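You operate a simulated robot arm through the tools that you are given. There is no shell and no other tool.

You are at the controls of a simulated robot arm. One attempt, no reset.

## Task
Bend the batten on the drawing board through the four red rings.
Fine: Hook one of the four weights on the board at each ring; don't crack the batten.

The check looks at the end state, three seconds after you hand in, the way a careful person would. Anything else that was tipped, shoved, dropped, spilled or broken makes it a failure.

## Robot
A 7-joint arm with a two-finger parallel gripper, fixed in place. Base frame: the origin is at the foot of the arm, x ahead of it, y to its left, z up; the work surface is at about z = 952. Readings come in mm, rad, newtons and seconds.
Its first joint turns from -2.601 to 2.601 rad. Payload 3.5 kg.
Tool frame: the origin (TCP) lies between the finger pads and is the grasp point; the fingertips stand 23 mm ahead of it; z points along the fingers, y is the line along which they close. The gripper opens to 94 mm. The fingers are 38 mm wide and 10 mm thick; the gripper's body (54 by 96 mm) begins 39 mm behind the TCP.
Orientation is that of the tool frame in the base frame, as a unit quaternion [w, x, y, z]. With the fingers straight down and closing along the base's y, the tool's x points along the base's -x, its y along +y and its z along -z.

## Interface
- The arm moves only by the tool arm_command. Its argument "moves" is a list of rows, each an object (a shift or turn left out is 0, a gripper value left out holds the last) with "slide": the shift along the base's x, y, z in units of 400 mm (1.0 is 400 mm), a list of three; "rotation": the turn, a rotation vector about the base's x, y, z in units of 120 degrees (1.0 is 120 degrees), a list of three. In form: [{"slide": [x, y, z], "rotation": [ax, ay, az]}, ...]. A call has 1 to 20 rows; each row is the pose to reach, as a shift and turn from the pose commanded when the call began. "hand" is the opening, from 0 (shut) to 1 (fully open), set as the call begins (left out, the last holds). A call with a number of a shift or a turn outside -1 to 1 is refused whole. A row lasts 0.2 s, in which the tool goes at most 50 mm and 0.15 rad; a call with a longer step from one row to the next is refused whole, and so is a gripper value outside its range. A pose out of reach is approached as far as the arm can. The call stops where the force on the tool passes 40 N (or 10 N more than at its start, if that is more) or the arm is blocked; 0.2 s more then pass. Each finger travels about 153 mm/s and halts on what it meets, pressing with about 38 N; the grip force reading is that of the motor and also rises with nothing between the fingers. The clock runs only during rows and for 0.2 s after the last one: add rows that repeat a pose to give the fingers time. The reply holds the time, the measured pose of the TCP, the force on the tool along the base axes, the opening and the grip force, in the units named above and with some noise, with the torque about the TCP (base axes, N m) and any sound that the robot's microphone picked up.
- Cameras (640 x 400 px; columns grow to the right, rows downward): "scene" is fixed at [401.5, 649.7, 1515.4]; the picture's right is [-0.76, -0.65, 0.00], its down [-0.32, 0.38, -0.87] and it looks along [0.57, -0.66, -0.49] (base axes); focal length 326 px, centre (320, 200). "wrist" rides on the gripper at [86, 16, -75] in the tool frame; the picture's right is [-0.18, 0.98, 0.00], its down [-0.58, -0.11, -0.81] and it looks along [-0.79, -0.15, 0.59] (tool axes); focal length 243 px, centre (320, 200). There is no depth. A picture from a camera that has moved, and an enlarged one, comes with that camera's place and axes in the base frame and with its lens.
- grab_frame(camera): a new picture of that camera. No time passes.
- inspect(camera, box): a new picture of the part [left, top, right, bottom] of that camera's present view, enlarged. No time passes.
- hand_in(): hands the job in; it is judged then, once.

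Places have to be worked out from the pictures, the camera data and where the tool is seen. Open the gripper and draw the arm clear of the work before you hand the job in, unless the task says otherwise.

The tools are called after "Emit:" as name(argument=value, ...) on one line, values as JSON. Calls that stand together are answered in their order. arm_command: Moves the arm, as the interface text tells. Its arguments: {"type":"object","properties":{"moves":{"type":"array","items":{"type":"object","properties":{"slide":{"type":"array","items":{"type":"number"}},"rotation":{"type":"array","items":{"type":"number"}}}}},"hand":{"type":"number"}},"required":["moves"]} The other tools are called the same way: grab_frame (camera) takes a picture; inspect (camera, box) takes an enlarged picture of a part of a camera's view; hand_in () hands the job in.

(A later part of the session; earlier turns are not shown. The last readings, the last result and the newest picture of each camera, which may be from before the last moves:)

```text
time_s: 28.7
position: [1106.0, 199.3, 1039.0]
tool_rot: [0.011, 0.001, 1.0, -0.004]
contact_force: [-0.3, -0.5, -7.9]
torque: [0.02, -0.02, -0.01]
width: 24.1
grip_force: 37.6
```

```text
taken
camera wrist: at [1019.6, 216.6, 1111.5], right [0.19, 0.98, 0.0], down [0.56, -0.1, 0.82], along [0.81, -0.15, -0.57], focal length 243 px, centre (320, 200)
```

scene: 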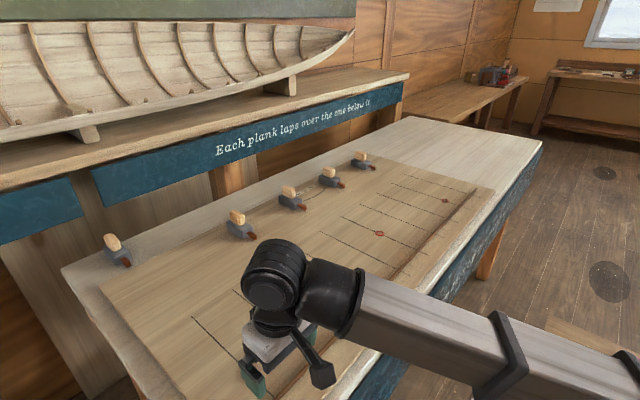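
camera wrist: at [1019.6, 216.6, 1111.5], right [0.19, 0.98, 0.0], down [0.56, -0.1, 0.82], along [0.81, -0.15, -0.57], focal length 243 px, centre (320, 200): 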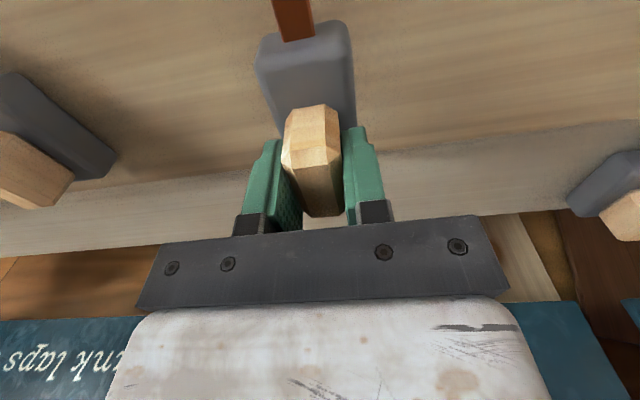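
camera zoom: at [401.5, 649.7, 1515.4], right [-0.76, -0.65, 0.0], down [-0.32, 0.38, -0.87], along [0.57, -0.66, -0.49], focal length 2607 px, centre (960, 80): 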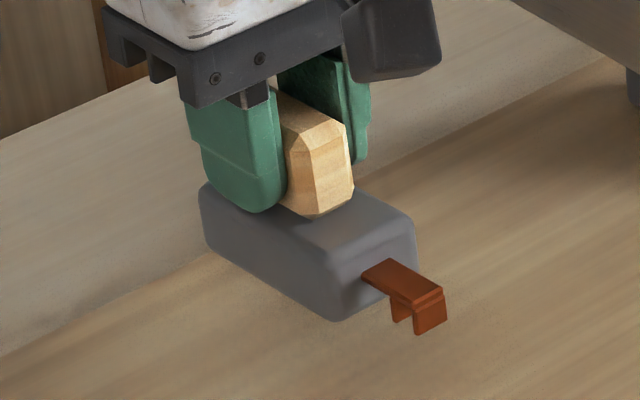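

Duck 1 is held, about 30 mm up. I carry it smoothly to ring A's station, turned 0.1 rad, with the hook gap above the batten (TCP to (722, 469)).

Emit:
arm_command(moves=[{"slide": [-0.0096, 0.0068, 0.001], "rotation": [0, 0, 0.0005]}, {"slide": [-0.0384, 0.027, 0.003], "rotation": [0, 0, 0.002]}, {"slide": [-0.0865, 0.0608, 0.005], "rotation": [0, 0, 0.0043]}, {"slide": [-0.1538, 0.1082, 0.007], "rotation": [0, 0, 0.0076]}, {"slide": [-0.221, 0.1555, 0.009], "rotation": [0, 0, 0.011]}, {"slide": [-0.2883, 0.2028, 0.01], "rotation": [0, 0, 0.0143]}, {"slide": [-0.3556, 0.2501, 0.01], "rotation": [0, 0, 0.0176]}, {"slide": [-0.4228, 0.2974, 0.01], "rotation": [0, 0, 0.021]}, {"slide": [-0.4901, 0.3448, 0.01], "rotation": [0, 0, 0.0243]}, {"slide": [-0.5574, 0.3921, 0.01], "rotation": [0, 0, 0.0277]}, {"slide": [-0.6246, 0.4394, 0.01], "rotation": [0, 0, 0.031]}, {"slide": [-0.6919, 0.4867, 0.01], "rotation": [0, 0, 0.0343]}, {"slide": [-0.7592, 0.534, 0.01], "rotation": [0, 0, 0.0377]}, {"slide": [-0.8169, 0.5746, 0.01], "rotation": [0, 0, 0.0405]}, {"slide": [-0.8649, 0.6084, 0.01], "rotation": [0, 0, 0.0429]}, {"slide": [-0.9033, 0.6354, 0.01], "rotation": [0, 0, 0.0448]}, {"slide": [-0.9322, 0.6557, 0.01], "rotation": [0, 0, 0.0463]}, {"slide": [-0.9514, 0.6692, 0.01], "rotation": [0, 0, 0.0472]}, {"slide": [-0.961, 0.676, 0.01], "rotation": [0, 0, 0.0477]}, {"slide": [-0.961, 0.676, 0.01], "rotation": [0, 0, 0.0477]}])

Emit:
grab_frame(camera="scene")

Emit:
grab_frame(camera="wrist")

```text
time_s: 32.9
position: [722.7, 471.1, 1043.6]
tool_rot: [0.012, -0.049, 0.999, -0.003]
contact_force: [0.6, -0.1, -7.1]
torque: [0.01, -0.03, 0.01]
width: 23.8
grip_force: 38.3
```

```text
taken
```

scene: 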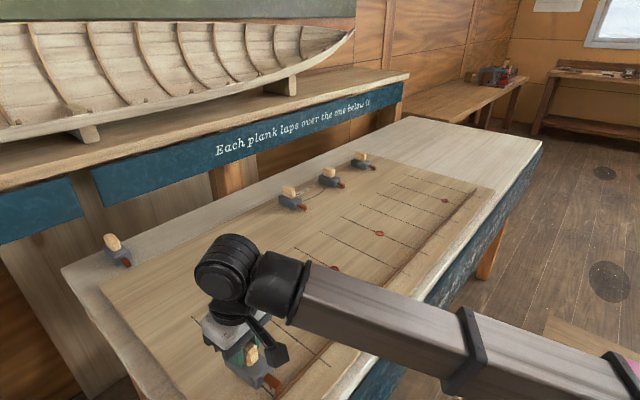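

```text
taken
camera wrist: at [633.8, 478.7, 1115.9], right [0.09, 1.0, 0.0], down [0.57, -0.05, 0.82], along [0.82, -0.07, -0.57], focal length 243 px, centre (320, 200)
```

wrist: 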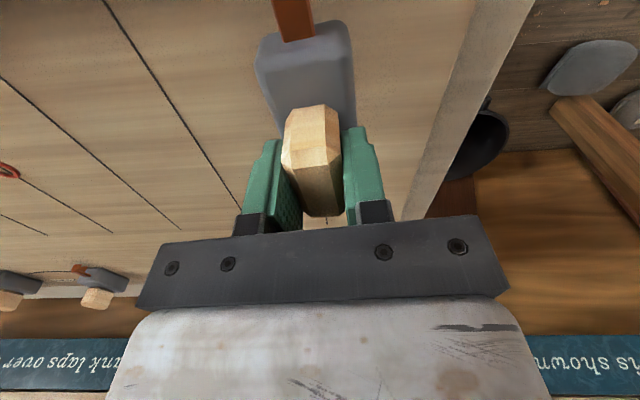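

Emit:
inspect(camera="scene", box=[235, 350, 315, 400])

Emit:
inspect(camera="scene", box=[255, 370, 295, 400])

```text
8.00 times, centred on (275, 375) of scene
camera zoom: at [401.5, 649.7, 1515.4], right [-0.76, -0.65, 0.0], down [-0.32, 0.38, -0.87], along [0.57, -0.66, -0.49], focal length 2607 px, centre (680, -1200)
```

zoom: 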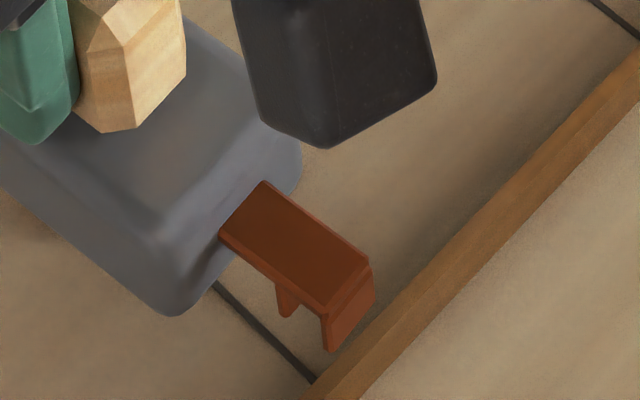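

```text
13.33 times, centred on (275, 385) of scene
camera zoom: at [401.5, 649.7, 1515.4], right [-0.76, -0.65, 0.0], down [-0.32, 0.38, -0.87], along [0.57, -0.66, -0.49], focal length 4345 px, centre (920, -2267)
```

zoom: 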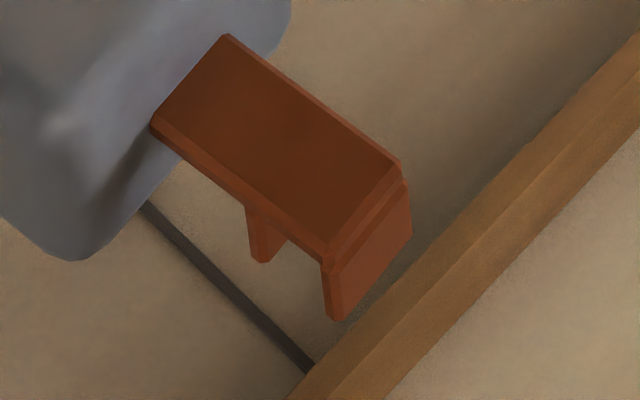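

The hook hovers correctly at station A; projecting downward, the outer prong would clear the batten by only ~1 mm, so I shift 1.7 mm toward -x and lower 19 mm for a check.

Emit:
arm_command(moves=[{"slide": [-0.0042, 0, -0.01]}, {"slide": [-0.0042, 0, -0.02]}, {"slide": [-0.0042, 0, -0.03]}, {"slide": [-0.0042, 0, -0.04]}, {"slide": [-0.0042, 0, -0.0475]}, {"slide": [-0.0042, 0, -0.0475]}])

Emit:
inspect(camera="scene", box=[255, 370, 295, 400])

```text
time_s: 34.3
position: [720.3, 468.3, 1023.7]
tool_rot: [0.011, -0.05, 0.999, -0.003]
contact_force: [0.6, 0.1, -7.4]
torque: [0.05, -0.04, 0.03]
width: 24.0
grip_force: 38.0
```

```text
13.33 times, centred on (275, 385) of scene
camera zoom: at [401.5, 649.7, 1515.4], right [-0.76, -0.65, 0.0], down [-0.32, 0.38, -0.87], along [0.57, -0.66, -0.49], focal length 4345 px, centre (920, -2267)
```

zoom: 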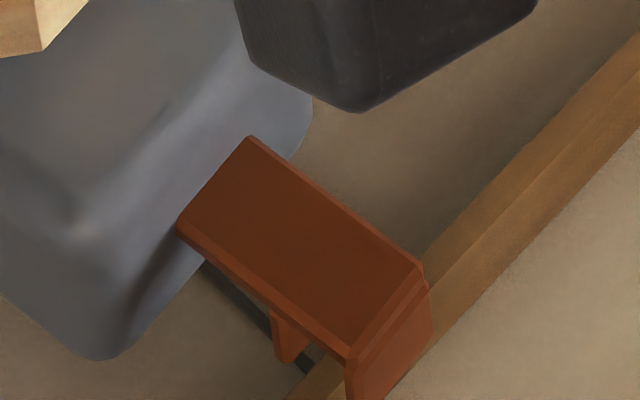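

Prongs straddle the batten. I lower the rest gently.

Emit:
arm_command(moves=[{"slide": [0, 0, -0.008]}, {"slide": [0, 0, -0.016]}, {"slide": [0, 0, -0.024]}, {"slide": [0, 0, -0.03]}, {"slide": [0, 0, -0.0355]}, {"slide": [0, 0, -0.0355]}])

Emit:
inspect(camera="scene", box=[245, 360, 305, 400])

```text
time_s: 35.7
position: [719.5, 470.6, 1009.7]
tool_rot: [0.011, -0.048, 0.999, -0.003]
contact_force: [0.1, 0.2, -7.6]
torque: [0.03, -0.05, 0.0]
width: 23.8
grip_force: 38.2
```

```text
10.00 times, centred on (275, 380) of scene
camera zoom: at [401.5, 649.7, 1515.4], right [-0.76, -0.65, 0.0], down [-0.32, 0.38, -0.87], along [0.57, -0.66, -0.49], focal length 3259 px, centre (770, -1600)
```

zoom: 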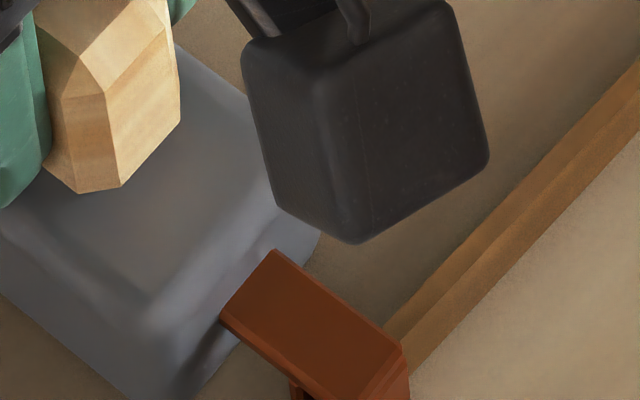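

The duck is just off the board with the batten in the hook. I draw it slowly toward ring A, +76 mm in x.

Emit:
arm_command(moves=[{"slide": [0.006, 0, 0]}, {"slide": [0.018, 0, 0]}, {"slide": [0.03, 0, 0]}, {"slide": [0.042, 0, 0]}, {"slide": [0.054, 0, 0]}, {"slide": [0.066, 0, 0]}, {"slide": [0.078, 0, 0]}, {"slide": [0.09, 0, 0]}, {"slide": [0.102, 0, 0]}, {"slide": [0.114, 0, 0]}, {"slide": [0.126, 0, 0]}, {"slide": [0.138, 0, 0]}, {"slide": [0.15, 0, 0]}, {"slide": [0.162, 0, 0]}, {"slide": [0.174, 0, 0]}, {"slide": [0.184, 0, 0]}, {"slide": [0.1895, 0, 0]}, {"slide": [0.1895, 0, 0]}])

Emit:
grab_frame(camera="scene")

Emit:
inspect(camera="scene", box=[210, 340, 290, 400])

```text
time_s: 39.5
position: [795.9, 469.8, 1009.5]
tool_rot: [0.012, -0.049, 0.999, -0.003]
contact_force: [0.5, -0.1, -6.5]
torque: [0.01, 0.0, 0.01]
width: 24.0
grip_force: 37.4
```

```text
taken
```

scene: 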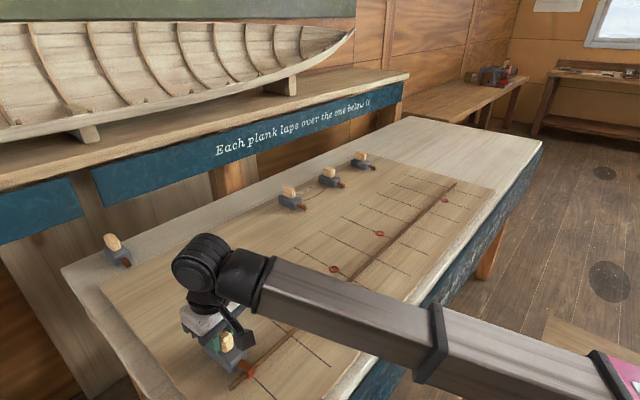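

```text
6.67 times, centred on (250, 370) of scene
camera zoom: at [401.5, 649.7, 1515.4], right [-0.76, -0.65, 0.0], down [-0.32, 0.38, -0.87], along [0.57, -0.66, -0.49], focal length 2173 px, centre (787, -933)
```

zoom: 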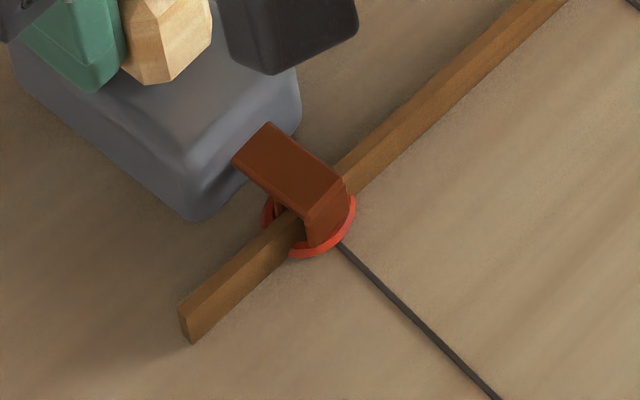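

Duck 1's hook and the batten sit right on ring A. I lower until the board carries the duck.

Emit:
arm_command(moves=[{"slide": [0, 0, -0.002]}, {"slide": [0, 0, -0.004]}, {"slide": [0, 0, -0.004]}])

```text
time_s: 40.3
position: [796.4, 470.3, 1008.7]
tool_rot: [0.012, -0.049, 0.999, -0.002]
contact_force: [-0.1, -0.5, 12.8]
torque: [0.25, 0.83, 0.03]
width: 23.8
grip_force: 38.3
```

On the board, pressing a little; I ease up 0.6 mm and open the fingers.

Emit:
arm_command(moves=[{"slide": [0, 0, 0.0015]}, {"slide": [0, 0, 0.0015]}])

Emit:
arm_command(moves=[{"slide": [0, 0, 0]}, {"slide": [0, 0, 0]}, {"slide": [0, 0, 0]}], hand=1)

Emit:
inspect(camera="wrist", box=[240, 80, 400, 220])

Emit:
inspect(camera="scene", box=[210, 340, 290, 400])

```text
time_s: 40.9
position: [796.5, 470.0, 1008.8]
tool_rot: [0.012, -0.049, 0.999, -0.003]
contact_force: [1.6, -1.4, 12.5]
torque: [0.31, 0.74, 0.02]
width: 23.6
grip_force: 38.2
```

```text
time_s: 41.7
position: [796.2, 470.5, 1007.9]
tool_rot: [0.012, -0.049, 0.999, -0.003]
contact_force: [-0.2, 0.1, 0.5]
torque: [0.0, 0.02, -0.01]
width: 93.9
grip_force: 0.0
```

```text
2.86 times, centred on (320, 150) of wrist
camera zoom: at [708.2, 478.4, 1081.2], right [0.09, 1.0, 0.0], down [0.57, -0.05, 0.82], along [0.82, -0.07, -0.57], focal length 693 px, centre (320, 343)
```

zoom: 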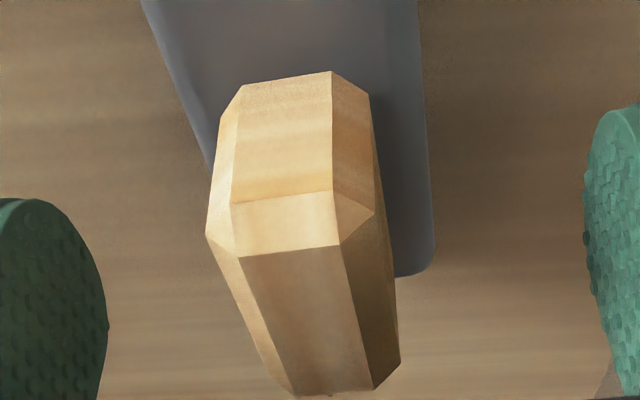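

```text
6.67 times, centred on (250, 370) of scene
camera zoom: at [401.5, 649.7, 1515.4], right [-0.76, -0.65, 0.0], down [-0.32, 0.38, -0.87], along [0.57, -0.66, -0.49], focal length 2173 px, centre (787, -933)
```

zoom: 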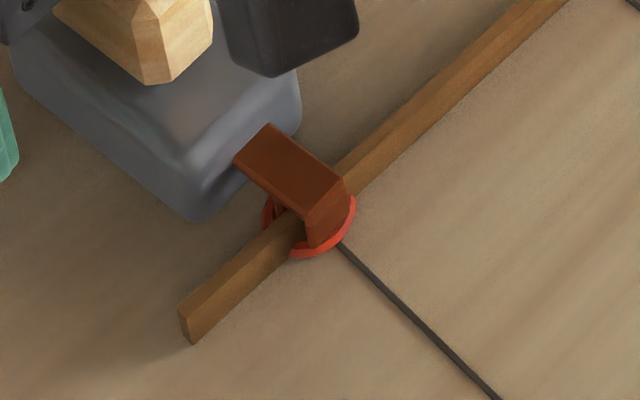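

Duck 1 is set and released. I rise and travel across to duck 4.

Emit:
arm_command(moves=[{"slide": [0, 0, 0.02]}, {"slide": [0, 0, 0.06]}, {"slide": [0, 0, 0.12]}, {"slide": [0.05, 0, 0.18], "rotation": [0, 0, -0.01]}, {"slide": [0.12, -0.05, 0.21], "rotation": [0, 0, -0.02]}, {"slide": [0.19, -0.12, 0.21], "rotation": [0, 0, -0.03]}, {"slide": [0.26, -0.2, 0.21], "rotation": [0, 0, -0.04]}, {"slide": [0.33, -0.28, 0.21], "rotation": [0, 0, -0.0477]}, {"slide": [0.4, -0.36, 0.21], "rotation": [0, 0, -0.0477]}, {"slide": [0.45, -0.45, 0.21], "rotation": [0, 0, -0.0477]}, {"slide": [0.5, -0.55, 0.21], "rotation": [0, 0, -0.0477]}, {"slide": [0.53, -0.66, 0.21], "rotation": [0, 0, -0.0477]}, {"slide": [0.53, -0.77, 0.21], "rotation": [0, 0, -0.0477]}, {"slide": [0.53, -0.88, 0.21], "rotation": [0, 0, -0.0477]}, {"slide": [0.53, -0.99, 0.21], "rotation": [0, 0, -0.0477]}, {"slide": [0.53, -1.0, 0.21], "rotation": [0, 0, -0.0477]}])

Emit:
arm_command(moves=[{"slide": [0, -0.1, 0]}, {"slide": [0, -0.2, 0]}, {"slide": [0, -0.3, 0]}, {"slide": [0, -0.4, 0]}, {"slide": [0, -0.5, 0]}, {"slide": [0, -0.6, 0]}, {"slide": [0, -0.7, 0]}, {"slide": [0, -0.8, 0]}, {"slide": [0, -0.9, 0]}, {"slide": [0, -1.0, 0]}])

Emit:
arm_command(moves=[{"slide": [0.05, -0.07, 0]}, {"slide": [0.1, -0.14, 0]}, {"slide": [0.17, -0.21, 0]}, {"slide": [0.24, -0.25, 0]}, {"slide": [0.2455, -0.2515, 0]}, {"slide": [0.2455, -0.2515, 0]}])

Emit:
inspect(camera="scene", box=[320, 110, 420, 190])

Emit:
grab_frame(camera="wrist")

Emit:
grab_frame(camera="scene")

```text
time_s: 45.1
position: [1010.6, 70.1, 1091.0]
tool_rot: [0.011, 0.001, 1.0, -0.003]
contact_force: [-0.1, 0.6, 0.0]
torque: [0.01, -0.02, 0.02]
width: 94.0
grip_force: 0.0
```

```text
time_s: 47.3
position: [1008.5, -329.4, 1093.9]
tool_rot: [0.012, 0.0, 1.0, -0.003]
contact_force: [-0.1, 0.8, 0.3]
torque: [-0.04, -0.01, -0.01]
width: 94.0
grip_force: 0.1
```

```text
time_s: 48.7
position: [1107.4, -430.1, 1094.0]
tool_rot: [0.011, 0.001, 1.0, -0.004]
contact_force: [-0.1, 0.0, 0.0]
torque: [-0.01, -0.03, 0.01]
width: 94.0
grip_force: 0.0
```

```text
5.00 times, centred on (370, 150) of scene
camera zoom: at [401.5, 649.7, 1515.4], right [-0.76, -0.65, 0.0], down [-0.32, 0.38, -0.87], along [0.57, -0.66, -0.49], focal length 1630 px, centre (70, 450)
```

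zoom: 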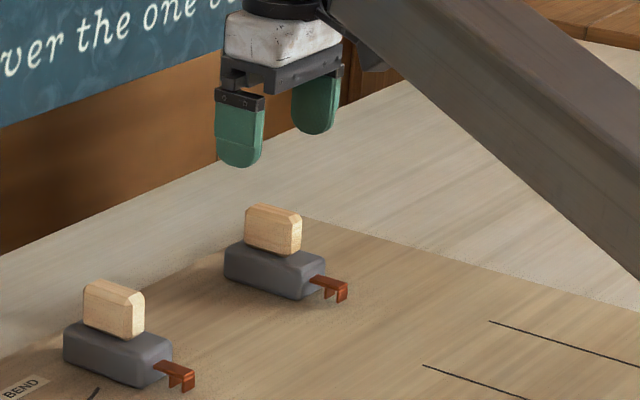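

```text
taken
camera wrist: at [1019.8, -413.9, 1165.4], right [0.19, 0.98, 0.0], down [0.56, -0.1, 0.82], along [0.81, -0.15, -0.57], focal length 243 px, centre (320, 200)
```

wrist: 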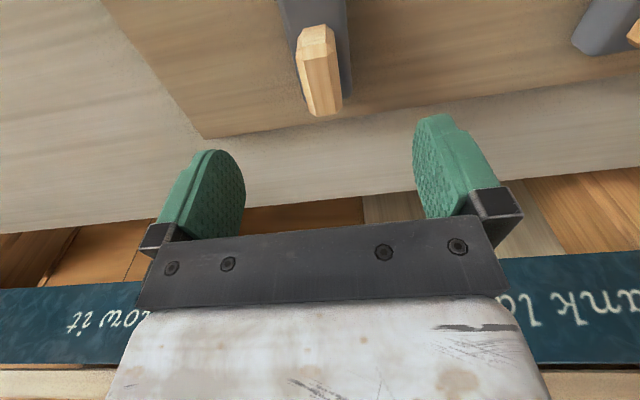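

```text
taken
```

scene: 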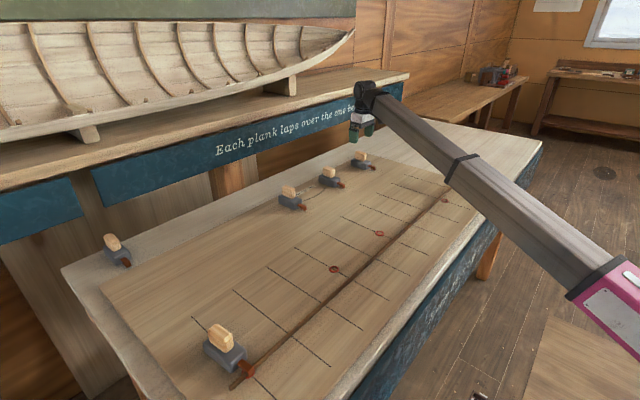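

The batten is now near ring D too. I descend over duck 4 and check alignment.

Emit:
arm_command(moves=[{"slide": [0, 0, -0.06]}, {"slide": [0, 0, -0.12]}, {"slide": [0, 0, -0.17]}, {"slide": [0, 0, -0.195]}, {"slide": [0, 0, -0.202]}, {"slide": [0, 0, -0.202]}])

Emit:
inspect(camera="wrist", box=[240, 80, 400, 220])

```text
time_s: 50.1
position: [1106.7, -431.6, 1011.5]
tool_rot: [0.012, 0.001, 1.0, -0.004]
contact_force: [-1.1, 0.7, 0.6]
torque: [0.04, 0.04, 0.0]
width: 94.0
grip_force: 0.1
```

```text
2.86 times, centred on (320, 150) of wrist
camera zoom: at [1019.3, -413.7, 1084.6], right [0.19, 0.98, 0.0], down [0.56, -0.1, 0.82], along [0.81, -0.15, -0.57], focal length 693 px, centre (320, 343)
```

zoom: 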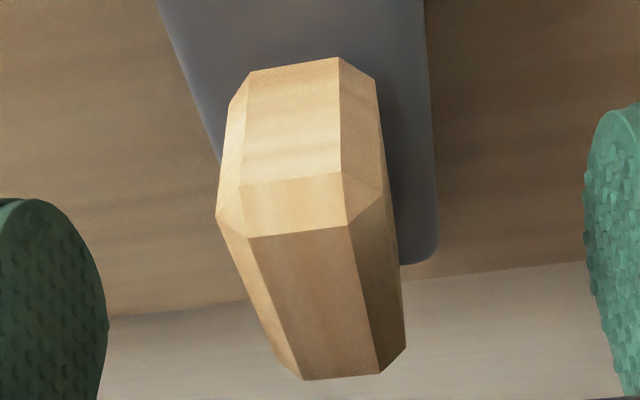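

Aligned; handle at y≈-429.9. I trim 1.4 mm in y, go to z≈1008.7 and close.

Emit:
arm_command(moves=[{"slide": [0, 0.0035, -0.004]}, {"slide": [0, 0.0035, -0.0083]}, {"slide": [0, 0.0035, -0.0083]}])

Emit:
arm_command(moves=[{"slide": [0, 0, 0]}, {"slide": [0, 0, 0]}, {"slide": [0, 0, 0]}, {"slide": [0, 0, 0]}], hand=0)

Emit:
arm_command(moves=[{"slide": [0, 0, 0.0025]}, {"slide": [0, 0, 0.005]}, {"slide": [0, 0, 0.0075]}, {"slide": [0, 0, 0.01]}, {"slide": [0, 0, 0.015]}, {"slide": [0, 0, 0.02]}, {"slide": [0, 0, 0.025]}, {"slide": [0, 0, 0.03]}, {"slide": [0, 0, 0.035]}, {"slide": [0, 0, 0.04]}, {"slide": [0, 0, 0.045]}, {"slide": [0, 0, 0.05]}, {"slide": [0, 0, 0.055]}, {"slide": [0, 0, 0.06]}, {"slide": [0, 0, 0.065]}, {"slide": [0, 0, 0.07]}, {"slide": [0, 0, 0.075]}, {"slide": [0, 0, 0.08]}, {"slide": [0, 0, 0.08]}])

Emit:
inspect(camera="scene", box=[320, 110, 420, 190])

```text
time_s: 50.9
position: [1107.1, -429.7, 1007.5]
tool_rot: [0.012, 0.001, 1.0, -0.003]
contact_force: [-0.6, 0.4, -0.2]
torque: [0.01, 0.04, -0.01]
width: 93.9
grip_force: 0.1
```

```text
time_s: 51.9
position: [1106.5, -429.5, 1009.3]
tool_rot: [0.012, 0.0, 1.0, -0.004]
contact_force: [0.2, -2.2, 1.9]
torque: [0.12, -0.07, 0.04]
width: 24.1
grip_force: 38.3
```

```text
time_s: 55.9
position: [1106.6, -428.5, 1040.2]
tool_rot: [0.012, 0.001, 1.0, -0.003]
contact_force: [-0.1, 0.5, -8.7]
torque: [0.04, -0.02, 0.03]
width: 23.6
grip_force: 38.4
```

```text
5.00 times, centred on (370, 150) of scene
camera zoom: at [401.5, 649.7, 1515.4], right [-0.76, -0.65, 0.0], down [-0.32, 0.38, -0.87], along [0.57, -0.66, -0.49], focal length 1630 px, centre (70, 450)
```

zoom: 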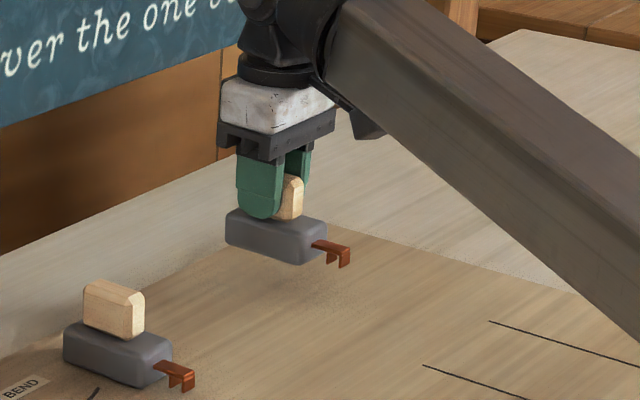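

Duck 4 is up. I check where the batten now lies at ring D.

Emit:
inspect(camera="scene", box=[415, 175, 475, 215])

Emit:
grab_frame(camera="scene")

```text
10.00 times, centred on (445, 195) of scene
camera zoom: at [401.5, 649.7, 1515.4], right [-0.76, -0.65, 0.0], down [-0.32, 0.38, -0.87], along [0.57, -0.66, -0.49], focal length 3259 px, centre (-930, 250)
```

zoom: 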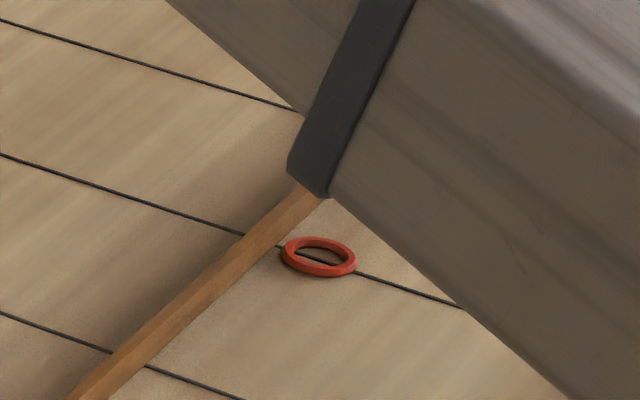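

```text
taken
```

scene: 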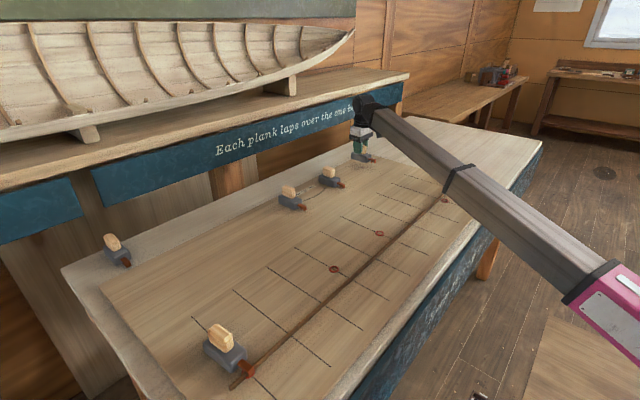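

The batten at station D lies at x≈725 (16 mm beyond the ring). I carry duck 4 there, turned -0.16 rad, hook gap above the batten: TCP to (789, -388).

Emit:
arm_command(moves=[{"slide": [-0.0119, 0.0016, 0.001], "rotation": [0, 0, -0.0011]}, {"slide": [-0.0397, 0.0053, 0.003], "rotation": [0, 0, -0.0038]}, {"slide": [-0.0794, 0.0106, 0.005], "rotation": [0, 0, -0.0076]}, {"slide": [-0.1349, 0.0179, 0.007], "rotation": [0, 0, -0.013]}, {"slide": [-0.1985, 0.0264, 0.009], "rotation": [0, 0, -0.0191]}, {"slide": [-0.262, 0.0348, 0.01], "rotation": [0, 0, -0.0252]}, {"slide": [-0.3255, 0.0433, 0.01], "rotation": [0, 0, -0.0313]}, {"slide": [-0.389, 0.0517, 0.01], "rotation": [0, 0, -0.0374]}, {"slide": [-0.4525, 0.0601, 0.01], "rotation": [0, 0, -0.0435]}, {"slide": [-0.516, 0.0686, 0.01], "rotation": [0, 0, -0.0497]}, {"slide": [-0.5795, 0.077, 0.01], "rotation": [0, 0, -0.0558]}, {"slide": [-0.635, 0.0844, 0.01], "rotation": [0, 0, -0.0611]}, {"slide": [-0.6906, 0.0918, 0.01], "rotation": [0, 0, -0.0665]}, {"slide": [-0.7303, 0.0971, 0.01], "rotation": [0, 0, -0.0703]}, {"slide": [-0.762, 0.1013, 0.01], "rotation": [0, 0, -0.0733]}, {"slide": [-0.7819, 0.1039, 0.01], "rotation": [0, 0, -0.0753]}, {"slide": [-0.7938, 0.1055, 0.01], "rotation": [0, 0, -0.0764]}, {"slide": [-0.7938, 0.1055, 0.01], "rotation": [0, 0, -0.0764]}])

Emit:
grab_frame(camera="scene")

Emit:
inspect(camera="scene", box=[415, 175, 475, 215])

```text
time_s: 59.7
position: [789.4, -388.0, 1044.3]
tool_rot: [0.011, 0.08, 0.997, -0.004]
contact_force: [0.5, 0.6, -8.4]
torque: [0.02, -0.07, -0.01]
width: 24.0
grip_force: 37.8
```

```text
taken
```

scene: 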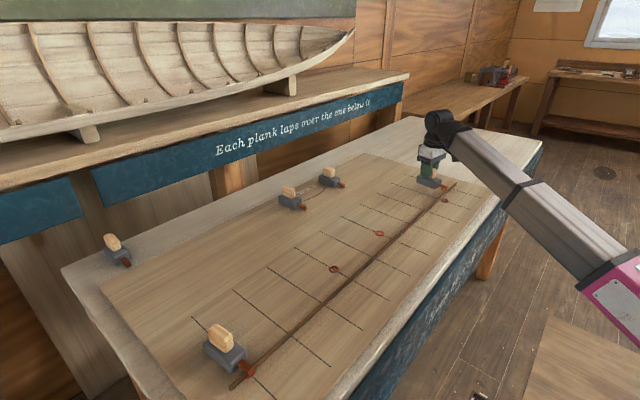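

```text
10.00 times, centred on (445, 195) of scene
camera zoom: at [401.5, 649.7, 1515.4], right [-0.76, -0.65, 0.0], down [-0.32, 0.38, -0.87], along [0.57, -0.66, -0.49], focal length 3259 px, centre (-930, 250)
```

zoom: 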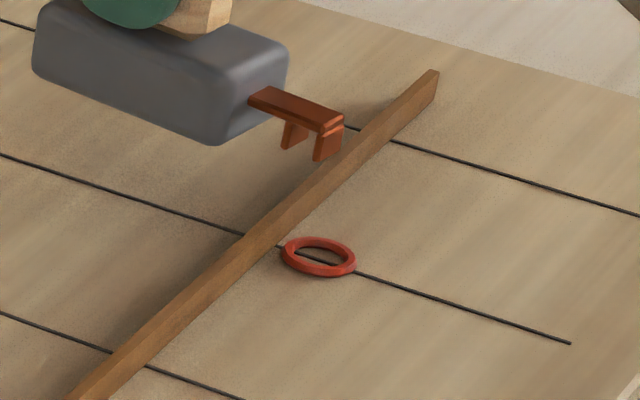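

Emit:
inspect(camera="scene", box=[432, 178, 462, 203])

```text
16.00 times, centred on (447, 190) of scene
camera zoom: at [401.5, 649.7, 1515.4], right [-0.76, -0.65, 0.0], down [-0.32, 0.38, -0.87], along [0.57, -0.66, -0.49], focal length 5214 px, centre (-1712, 352)
```

zoom: 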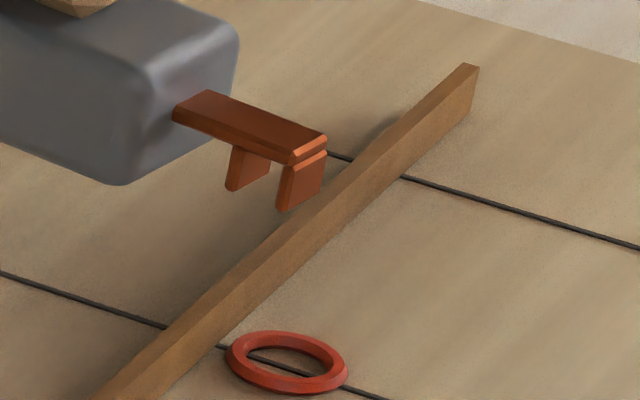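

Projecting down, the hook would land ~4 mm too far toward -x and ~2 mm toward -y. I shift and lower partway to check.

Emit:
arm_command(moves=[{"slide": [0.005, 0.003, -0.005]}, {"slide": [0.01, 0.005, -0.015]}, {"slide": [0.01, 0.005, -0.025]}, {"slide": [0.01, 0.005, -0.035]}, {"slide": [0.01, 0.005, -0.045]}, {"slide": [0.01, 0.005, -0.045]}])

Emit:
inspect(camera="scene", box=[432, 178, 462, 203])

```text
time_s: 61.1
position: [794.0, -384.1, 1025.6]
tool_rot: [0.011, 0.081, 0.997, -0.004]
contact_force: [0.3, -0.2, -7.8]
torque: [-0.03, -0.02, -0.01]
width: 23.8
grip_force: 38.2
```

```text
16.00 times, centred on (447, 190) of scene
camera zoom: at [401.5, 649.7, 1515.4], right [-0.76, -0.65, 0.0], down [-0.32, 0.38, -0.87], along [0.57, -0.66, -0.49], focal length 5214 px, centre (-1712, 352)
```

zoom: 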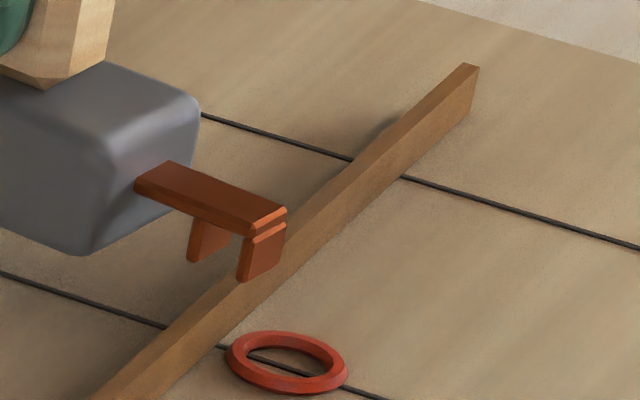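

Now it projects dead on. I lower the rest gently.

Emit:
arm_command(moves=[{"slide": [0, 0.001, -0.008]}, {"slide": [0, 0.002, -0.016]}, {"slide": [0, 0.002, -0.024]}, {"slide": [0, 0.002, -0.032]}, {"slide": [0, 0.002, -0.039]}, {"slide": [0, 0.002, -0.043]}, {"slide": [0, 0.002, -0.043]}])

Emit:
inspect(camera="scene", box=[432, 178, 462, 203])

```text
time_s: 62.7
position: [792.9, -384.2, 1009.3]
tool_rot: [0.011, 0.081, 0.997, -0.005]
contact_force: [0.2, -0.1, -8.3]
torque: [0.0, -0.03, 0.01]
width: 23.8
grip_force: 37.9
```

```text
16.00 times, centred on (447, 190) of scene
camera zoom: at [401.5, 649.7, 1515.4], right [-0.76, -0.65, 0.0], down [-0.32, 0.38, -0.87], along [0.57, -0.66, -0.49], focal length 5214 px, centre (-1712, 352)
```

zoom: 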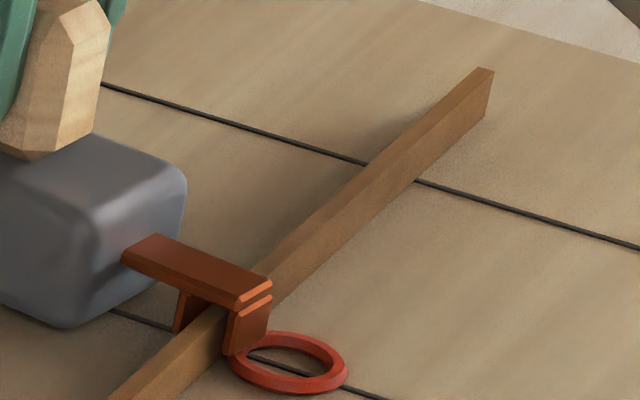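

Hooked. The batten centre is about 15 mm from ring D's centre, so I push 15 mm toward -x.

Emit:
arm_command(moves=[{"slide": [-0.005, 0, 0]}, {"slide": [-0.01, 0, 0]}, {"slide": [-0.015, 0, 0]}, {"slide": [-0.02, 0, 0]}, {"slide": [-0.025, 0, 0]}, {"slide": [-0.03, 0, 0]}, {"slide": [-0.035, 0, 0]}, {"slide": [-0.0375, 0, 0]}, {"slide": [-0.0375, 0, 0]}])

Emit:
inspect(camera="scene", box=[432, 178, 462, 203])

Emit:
grab_frame(camera="scene")

```text
time_s: 64.7
position: [777.5, -384.6, 1008.9]
tool_rot: [0.01, 0.081, 0.997, -0.004]
contact_force: [-0.4, -0.5, -7.1]
torque: [-0.02, -0.02, 0.0]
width: 23.9
grip_force: 37.8
```

```text
16.00 times, centred on (447, 190) of scene
camera zoom: at [401.5, 649.7, 1515.4], right [-0.76, -0.65, 0.0], down [-0.32, 0.38, -0.87], along [0.57, -0.66, -0.49], focal length 5214 px, centre (-1712, 352)
```

zoom: 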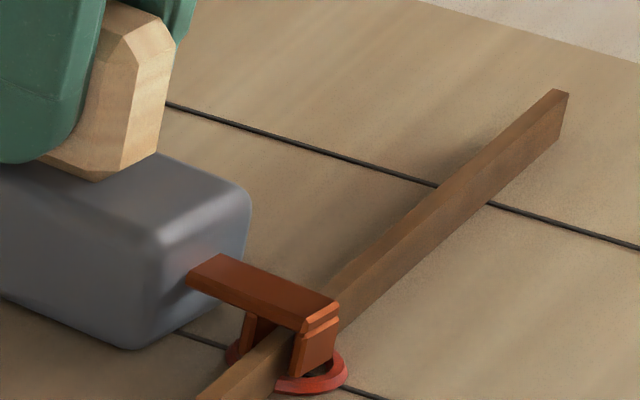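

```text
taken
```

scene: 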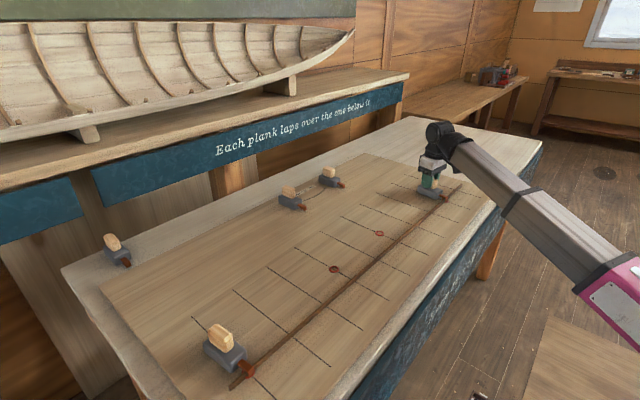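

Batten through ring D. I set the duck down and release.

Emit:
arm_command(moves=[{"slide": [0, 0, -0.002]}, {"slide": [0, 0, -0.003]}, {"slide": [0, 0, -0.003]}])

```text
time_s: 65.5
position: [779.5, -385.0, 1008.2]
tool_rot: [0.012, 0.082, 0.997, -0.005]
contact_force: [1.4, -0.6, 5.1]
torque: [0.26, 0.36, 0.01]
width: 24.0
grip_force: 37.9
```

Emit:
arm_command(moves=[{"slide": [0, 0, 0]}, {"slide": [0, 0, 0]}, {"slide": [0, 0, 0]}], hand=1)

Emit:
inspect(camera="wrist", box=[240, 80, 400, 220])

Emit:
inspect(camera="scene", box=[425, 178, 465, 208])

```text
time_s: 66.3
position: [777.7, -384.5, 1008.1]
tool_rot: [0.011, 0.08, 0.997, -0.004]
contact_force: [0.2, 1.1, 0.2]
torque: [-0.02, -0.01, 0.0]
width: 93.9
grip_force: 0.2
```

```text
2.86 times, centred on (320, 150) of wrist
camera zoom: at [694.7, -353.1, 1081.0], right [0.34, 0.94, 0.0], down [0.54, -0.19, 0.82], along [0.77, -0.28, -0.57], focal length 693 px, centre (320, 343)
```

zoom: 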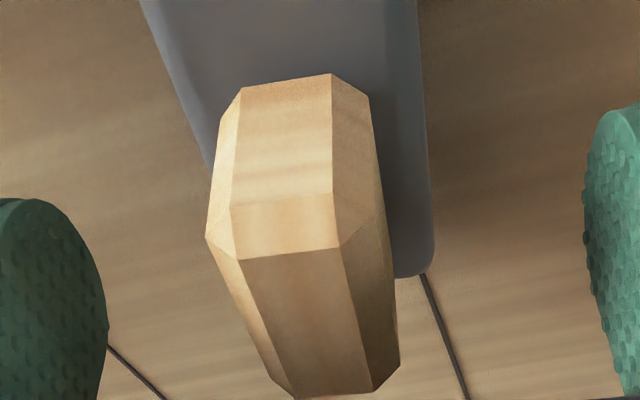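

```text
13.33 times, centred on (445, 193) of scene
camera zoom: at [401.5, 649.7, 1515.4], right [-0.76, -0.65, 0.0], down [-0.32, 0.38, -0.87], along [0.57, -0.66, -0.49], focal length 4345 px, centre (-1347, 293)
```

zoom: 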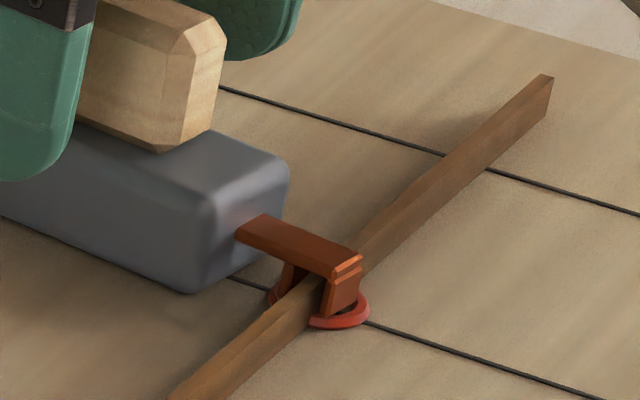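

Duck 4 holds ring D. I rise and go to survey duck 3.

Emit:
arm_command(moves=[{"slide": [0, 0, 0.02]}, {"slide": [0, 0, 0.06]}, {"slide": [0, 0, 0.12]}, {"slide": [0.06, 0.03, 0.18], "rotation": [0, 0, 0.015]}, {"slide": [0.14, 0.08, 0.21], "rotation": [0, 0, 0.03]}, {"slide": [0.22, 0.13, 0.21], "rotation": [0, 0, 0.045]}, {"slide": [0.3, 0.19, 0.21], "rotation": [0, 0, 0.06]}, {"slide": [0.38, 0.25, 0.21], "rotation": [0, 0, 0.07]}, {"slide": [0.46, 0.31, 0.21], "rotation": [0, 0, 0.0764]}, {"slide": [0.54, 0.37, 0.21], "rotation": [0, 0, 0.0764]}, {"slide": [0.58, 0.4, 0.21], "rotation": [0, 0, 0.0764]}, {"slide": [0.58, 0.4, 0.21], "rotation": [0, 0, 0.0764]}])

Emit:
grab_frame(camera="wrist")

Emit:
inspect(camera="wrist", box=[280, 20, 400, 180])

Emit:
grab_frame(camera="scene")

```text
time_s: 68.9
position: [1010.2, -223.3, 1093.1]
tool_rot: [0.013, 0.001, 1.0, -0.003]
contact_force: [0.6, 0.0, 1.5]
torque: [0.01, -0.02, -0.01]
width: 94.1
grip_force: 0.1
```

```text
taken
camera wrist: at [923.3, -206.3, 1165.3], right [0.19, 0.98, 0.0], down [0.56, -0.1, 0.82], along [0.81, -0.15, -0.57], focal length 243 px, centre (320, 200)
```

wrist: 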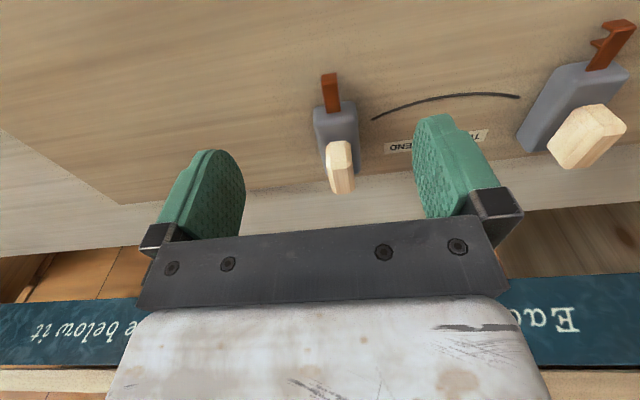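

```text
2.50 times, centred on (340, 100) of wrist
camera zoom: at [923.3, -206.3, 1165.3], right [0.19, 0.98, 0.0], down [0.56, -0.1, 0.82], along [0.81, -0.15, -0.57], focal length 606 px, centre (270, 450)
```

zoom: 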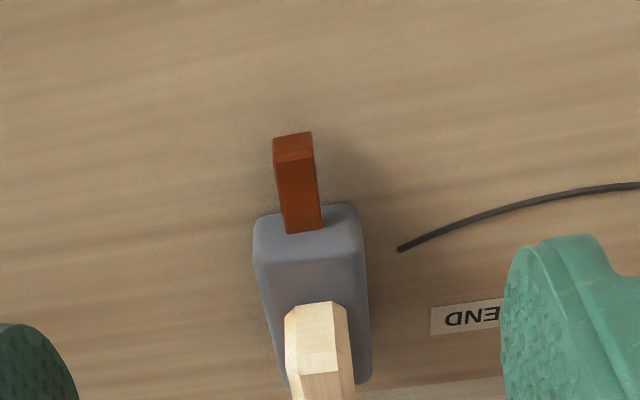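

```text
taken
```

scene: 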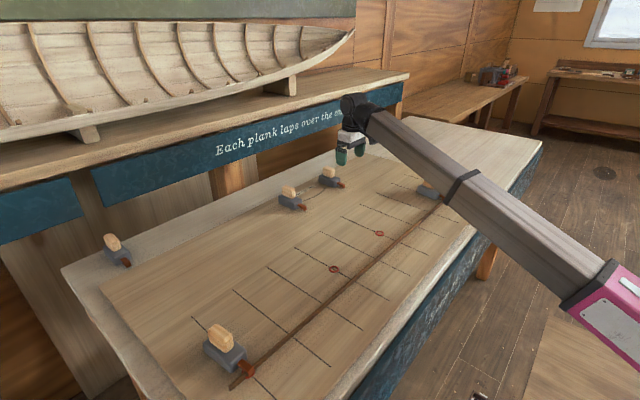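

Duck 3: handle ≈ (1107, -220.6), yaw 0. Move above, descend, check.

Emit:
arm_command(moves=[{"slide": [0.1, 0.005, 0]}, {"slide": [0.2, 0.01, 0]}, {"slide": [0.2425, 0.0108, 0]}, {"slide": [0.2425, 0.0108, 0]}, {"slide": [0.2425, 0.0108, -0.06]}, {"slide": [0.2425, 0.0108, -0.12]}, {"slide": [0.2425, 0.0108, -0.17]}, {"slide": [0.2425, 0.0108, -0.195]}, {"slide": [0.2425, 0.0108, -0.2008]}, {"slide": [0.2425, 0.0108, -0.2008]}])

Emit:
inspect(camera="wrist", box=[240, 80, 400, 220])

```text
time_s: 71.1
position: [1107.0, -220.1, 1011.2]
tool_rot: [0.012, 0.001, 1.0, -0.004]
contact_force: [0.0, 0.0, -1.2]
torque: [0.02, -0.02, 0.03]
width: 93.9
grip_force: 0.1
```

```text
2.86 times, centred on (320, 150) of wrist
camera zoom: at [1020.0, -202.7, 1084.9], right [0.19, 0.98, 0.0], down [0.56, -0.1, 0.82], along [0.81, -0.15, -0.57], focal length 693 px, centre (320, 343)
```

zoom: 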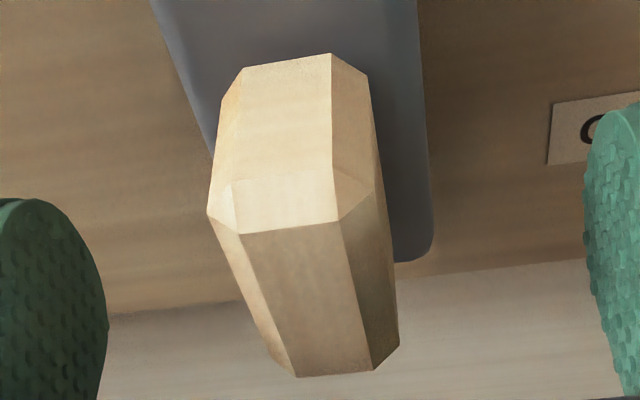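

Well aligned. Lower 3 mm, close, lift slowly.

Emit:
arm_command(moves=[{"slide": [0, 0.0005, -0.004]}, {"slide": [0, 0.0005, -0.0083]}, {"slide": [0, 0.0005, -0.0083]}])

Emit:
arm_command(moves=[{"slide": [0, 0, 0]}, {"slide": [0, 0, 0]}, {"slide": [0, 0, 0]}, {"slide": [0, 0, 0]}], hand=0)

Emit:
arm_command(moves=[{"slide": [0, 0, 0.0025]}, {"slide": [0, 0, 0.005]}, {"slide": [0, 0, 0.0075]}, {"slide": [0, 0, 0.01]}, {"slide": [0, 0, 0.015]}, {"slide": [0, 0, 0.02]}, {"slide": [0, 0, 0.025]}, {"slide": [0, 0, 0.03]}, {"slide": [0, 0, 0.035]}, {"slide": [0, 0, 0.04]}, {"slide": [0, 0, 0.045]}, {"slide": [0, 0, 0.05]}, {"slide": [0, 0, 0.055]}, {"slide": [0, 0, 0.06]}, {"slide": [0, 0, 0.065]}, {"slide": [0, 0, 0.07]}, {"slide": [0, 0, 0.075]}, {"slide": [0, 0, 0.08]}, {"slide": [0, 0, 0.08]}])

Emit:
grab_frame(camera="scene")

Emit:
inspect(camera="scene", box=[355, 215, 415, 255])

```text
time_s: 71.9
position: [1107.2, -220.1, 1009.4]
tool_rot: [0.012, 0.001, 1.0, -0.004]
contact_force: [0.9, -0.9, 0.1]
torque: [0.0, 0.01, 0.0]
width: 93.8
grip_force: 0.1
```

```text
time_s: 72.9
position: [1106.6, -219.1, 1008.3]
tool_rot: [0.012, 0.001, 1.0, -0.003]
contact_force: [-0.6, -0.8, 2.1]
torque: [0.14, -0.07, 0.07]
width: 24.1
grip_force: 37.7
```

```text
time_s: 76.9
position: [1107.4, -219.4, 1040.6]
tool_rot: [0.011, 0.001, 1.0, -0.004]
contact_force: [-0.4, -0.6, -7.4]
torque: [-0.03, -0.05, 0.01]
width: 23.7
grip_force: 38.9
```

```text
taken
```

scene: 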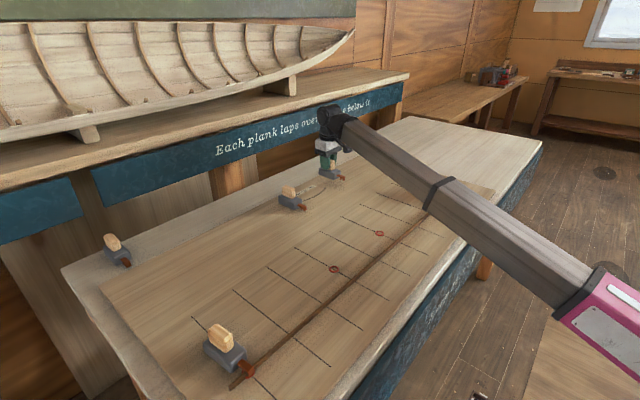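

```text
10.00 times, centred on (385, 235) of scene
camera zoom: at [401.5, 649.7, 1515.4], right [-0.76, -0.65, 0.0], down [-0.32, 0.38, -0.87], along [0.57, -0.66, -0.49], focal length 3259 px, centre (-330, -150)
```

zoom: 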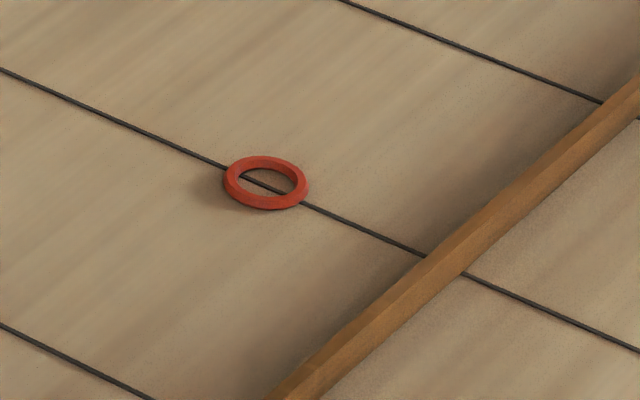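

Batten at station C is at x≈716.6. I carry duck 3 there, turned -0.08 rad, TCP to (782, -68).

Emit:
arm_command(moves=[{"slide": [-0.0122, 0.0057, 0.001], "rotation": [0, 0, -0.0006]}, {"slide": [-0.0406, 0.0191, 0.003], "rotation": [0, 0, -0.0019]}, {"slide": [-0.0811, 0.0382, 0.005], "rotation": [0, 0, -0.0038]}, {"slide": [-0.1379, 0.0649, 0.007], "rotation": [0, 0, -0.0065]}, {"slide": [-0.2028, 0.0955, 0.009], "rotation": [0, 0, -0.0096]}, {"slide": [-0.2676, 0.126, 0.01], "rotation": [0, 0, -0.0126]}, {"slide": [-0.3325, 0.1565, 0.01], "rotation": [0, 0, -0.0157]}, {"slide": [-0.3974, 0.1871, 0.01], "rotation": [0, 0, -0.0187]}, {"slide": [-0.4623, 0.2176, 0.01], "rotation": [0, 0, -0.0218]}, {"slide": [-0.5272, 0.2482, 0.01], "rotation": [0, 0, -0.0248]}, {"slide": [-0.592, 0.2787, 0.01], "rotation": [0, 0, -0.0279]}, {"slide": [-0.6488, 0.3054, 0.01], "rotation": [0, 0, -0.0306]}, {"slide": [-0.7056, 0.3322, 0.01], "rotation": [0, 0, -0.0332]}, {"slide": [-0.7461, 0.3513, 0.01], "rotation": [0, 0, -0.0351]}, {"slide": [-0.7786, 0.3665, 0.01], "rotation": [0, 0, -0.0367]}, {"slide": [-0.7988, 0.3761, 0.01], "rotation": [0, 0, -0.0376]}, {"slide": [-0.811, 0.3818, 0.01], "rotation": [0, 0, -0.0382]}, {"slide": [-0.811, 0.3818, 0.01], "rotation": [0, 0, -0.0382]}])

Emit:
grab_frame(camera="scene")

Emit:
inspect(camera="scene", box=[375, 215, 425, 255])

```text
time_s: 80.7
position: [782.5, -67.4, 1043.9]
tool_rot: [0.011, 0.041, 0.999, -0.004]
contact_force: [-0.2, 0.8, -7.6]
torque: [0.0, -0.06, -0.02]
width: 23.9
grip_force: 37.4
```

```text
taken
```

scene: 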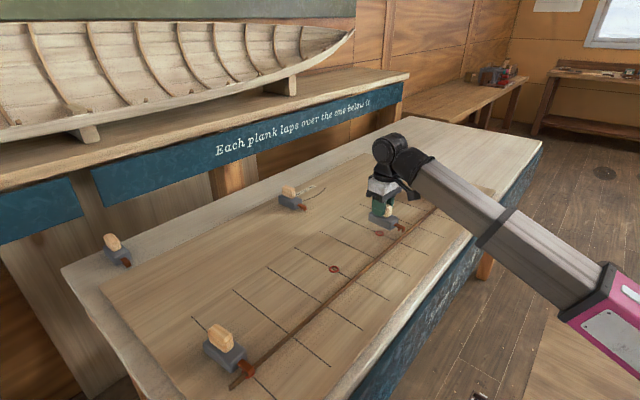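

```text
10.00 times, centred on (400, 235) of scene
camera zoom: at [401.5, 649.7, 1515.4], right [-0.76, -0.65, 0.0], down [-0.32, 0.38, -0.87], along [0.57, -0.66, -0.49], focal length 3259 px, centre (-480, -150)
```

zoom: 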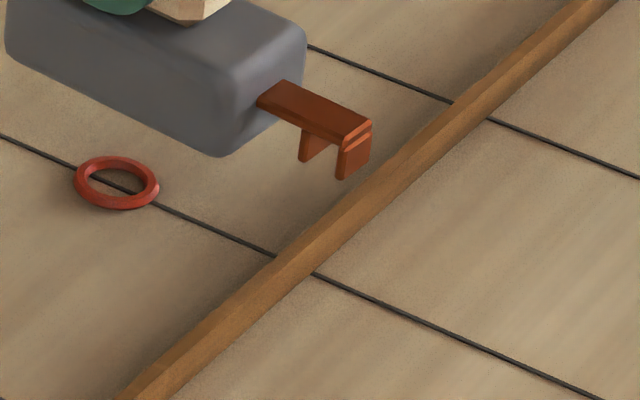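

Projection: y is right, the hook needs +3 mm in x. Shift and lower partway.

Emit:
arm_command(moves=[{"slide": [0.004, 0, -0.005]}, {"slide": [0.0075, 0, -0.015]}, {"slide": [0.0075, 0, -0.025]}, {"slide": [0.0075, 0, -0.035]}, {"slide": [0.0075, 0, -0.045]}, {"slide": [0.0075, 0, -0.045]}])

Emit:
inspect(camera="scene", box=[375, 215, 425, 255])

```text
time_s: 82.1
position: [785.7, -66.5, 1026.2]
tool_rot: [0.011, 0.041, 0.999, -0.005]
contact_force: [0.2, 0.7, -7.3]
torque: [0.02, -0.08, 0.04]
width: 24.0
grip_force: 38.2
```

```text
10.00 times, centred on (400, 235) of scene
camera zoom: at [401.5, 649.7, 1515.4], right [-0.76, -0.65, 0.0], down [-0.32, 0.38, -0.87], along [0.57, -0.66, -0.49], focal length 3259 px, centre (-480, -150)
```

zoom: 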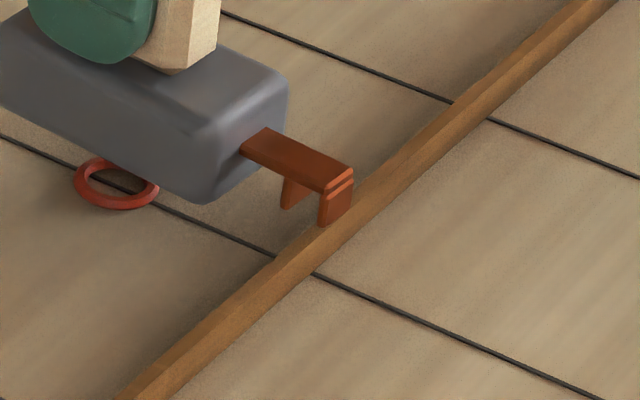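

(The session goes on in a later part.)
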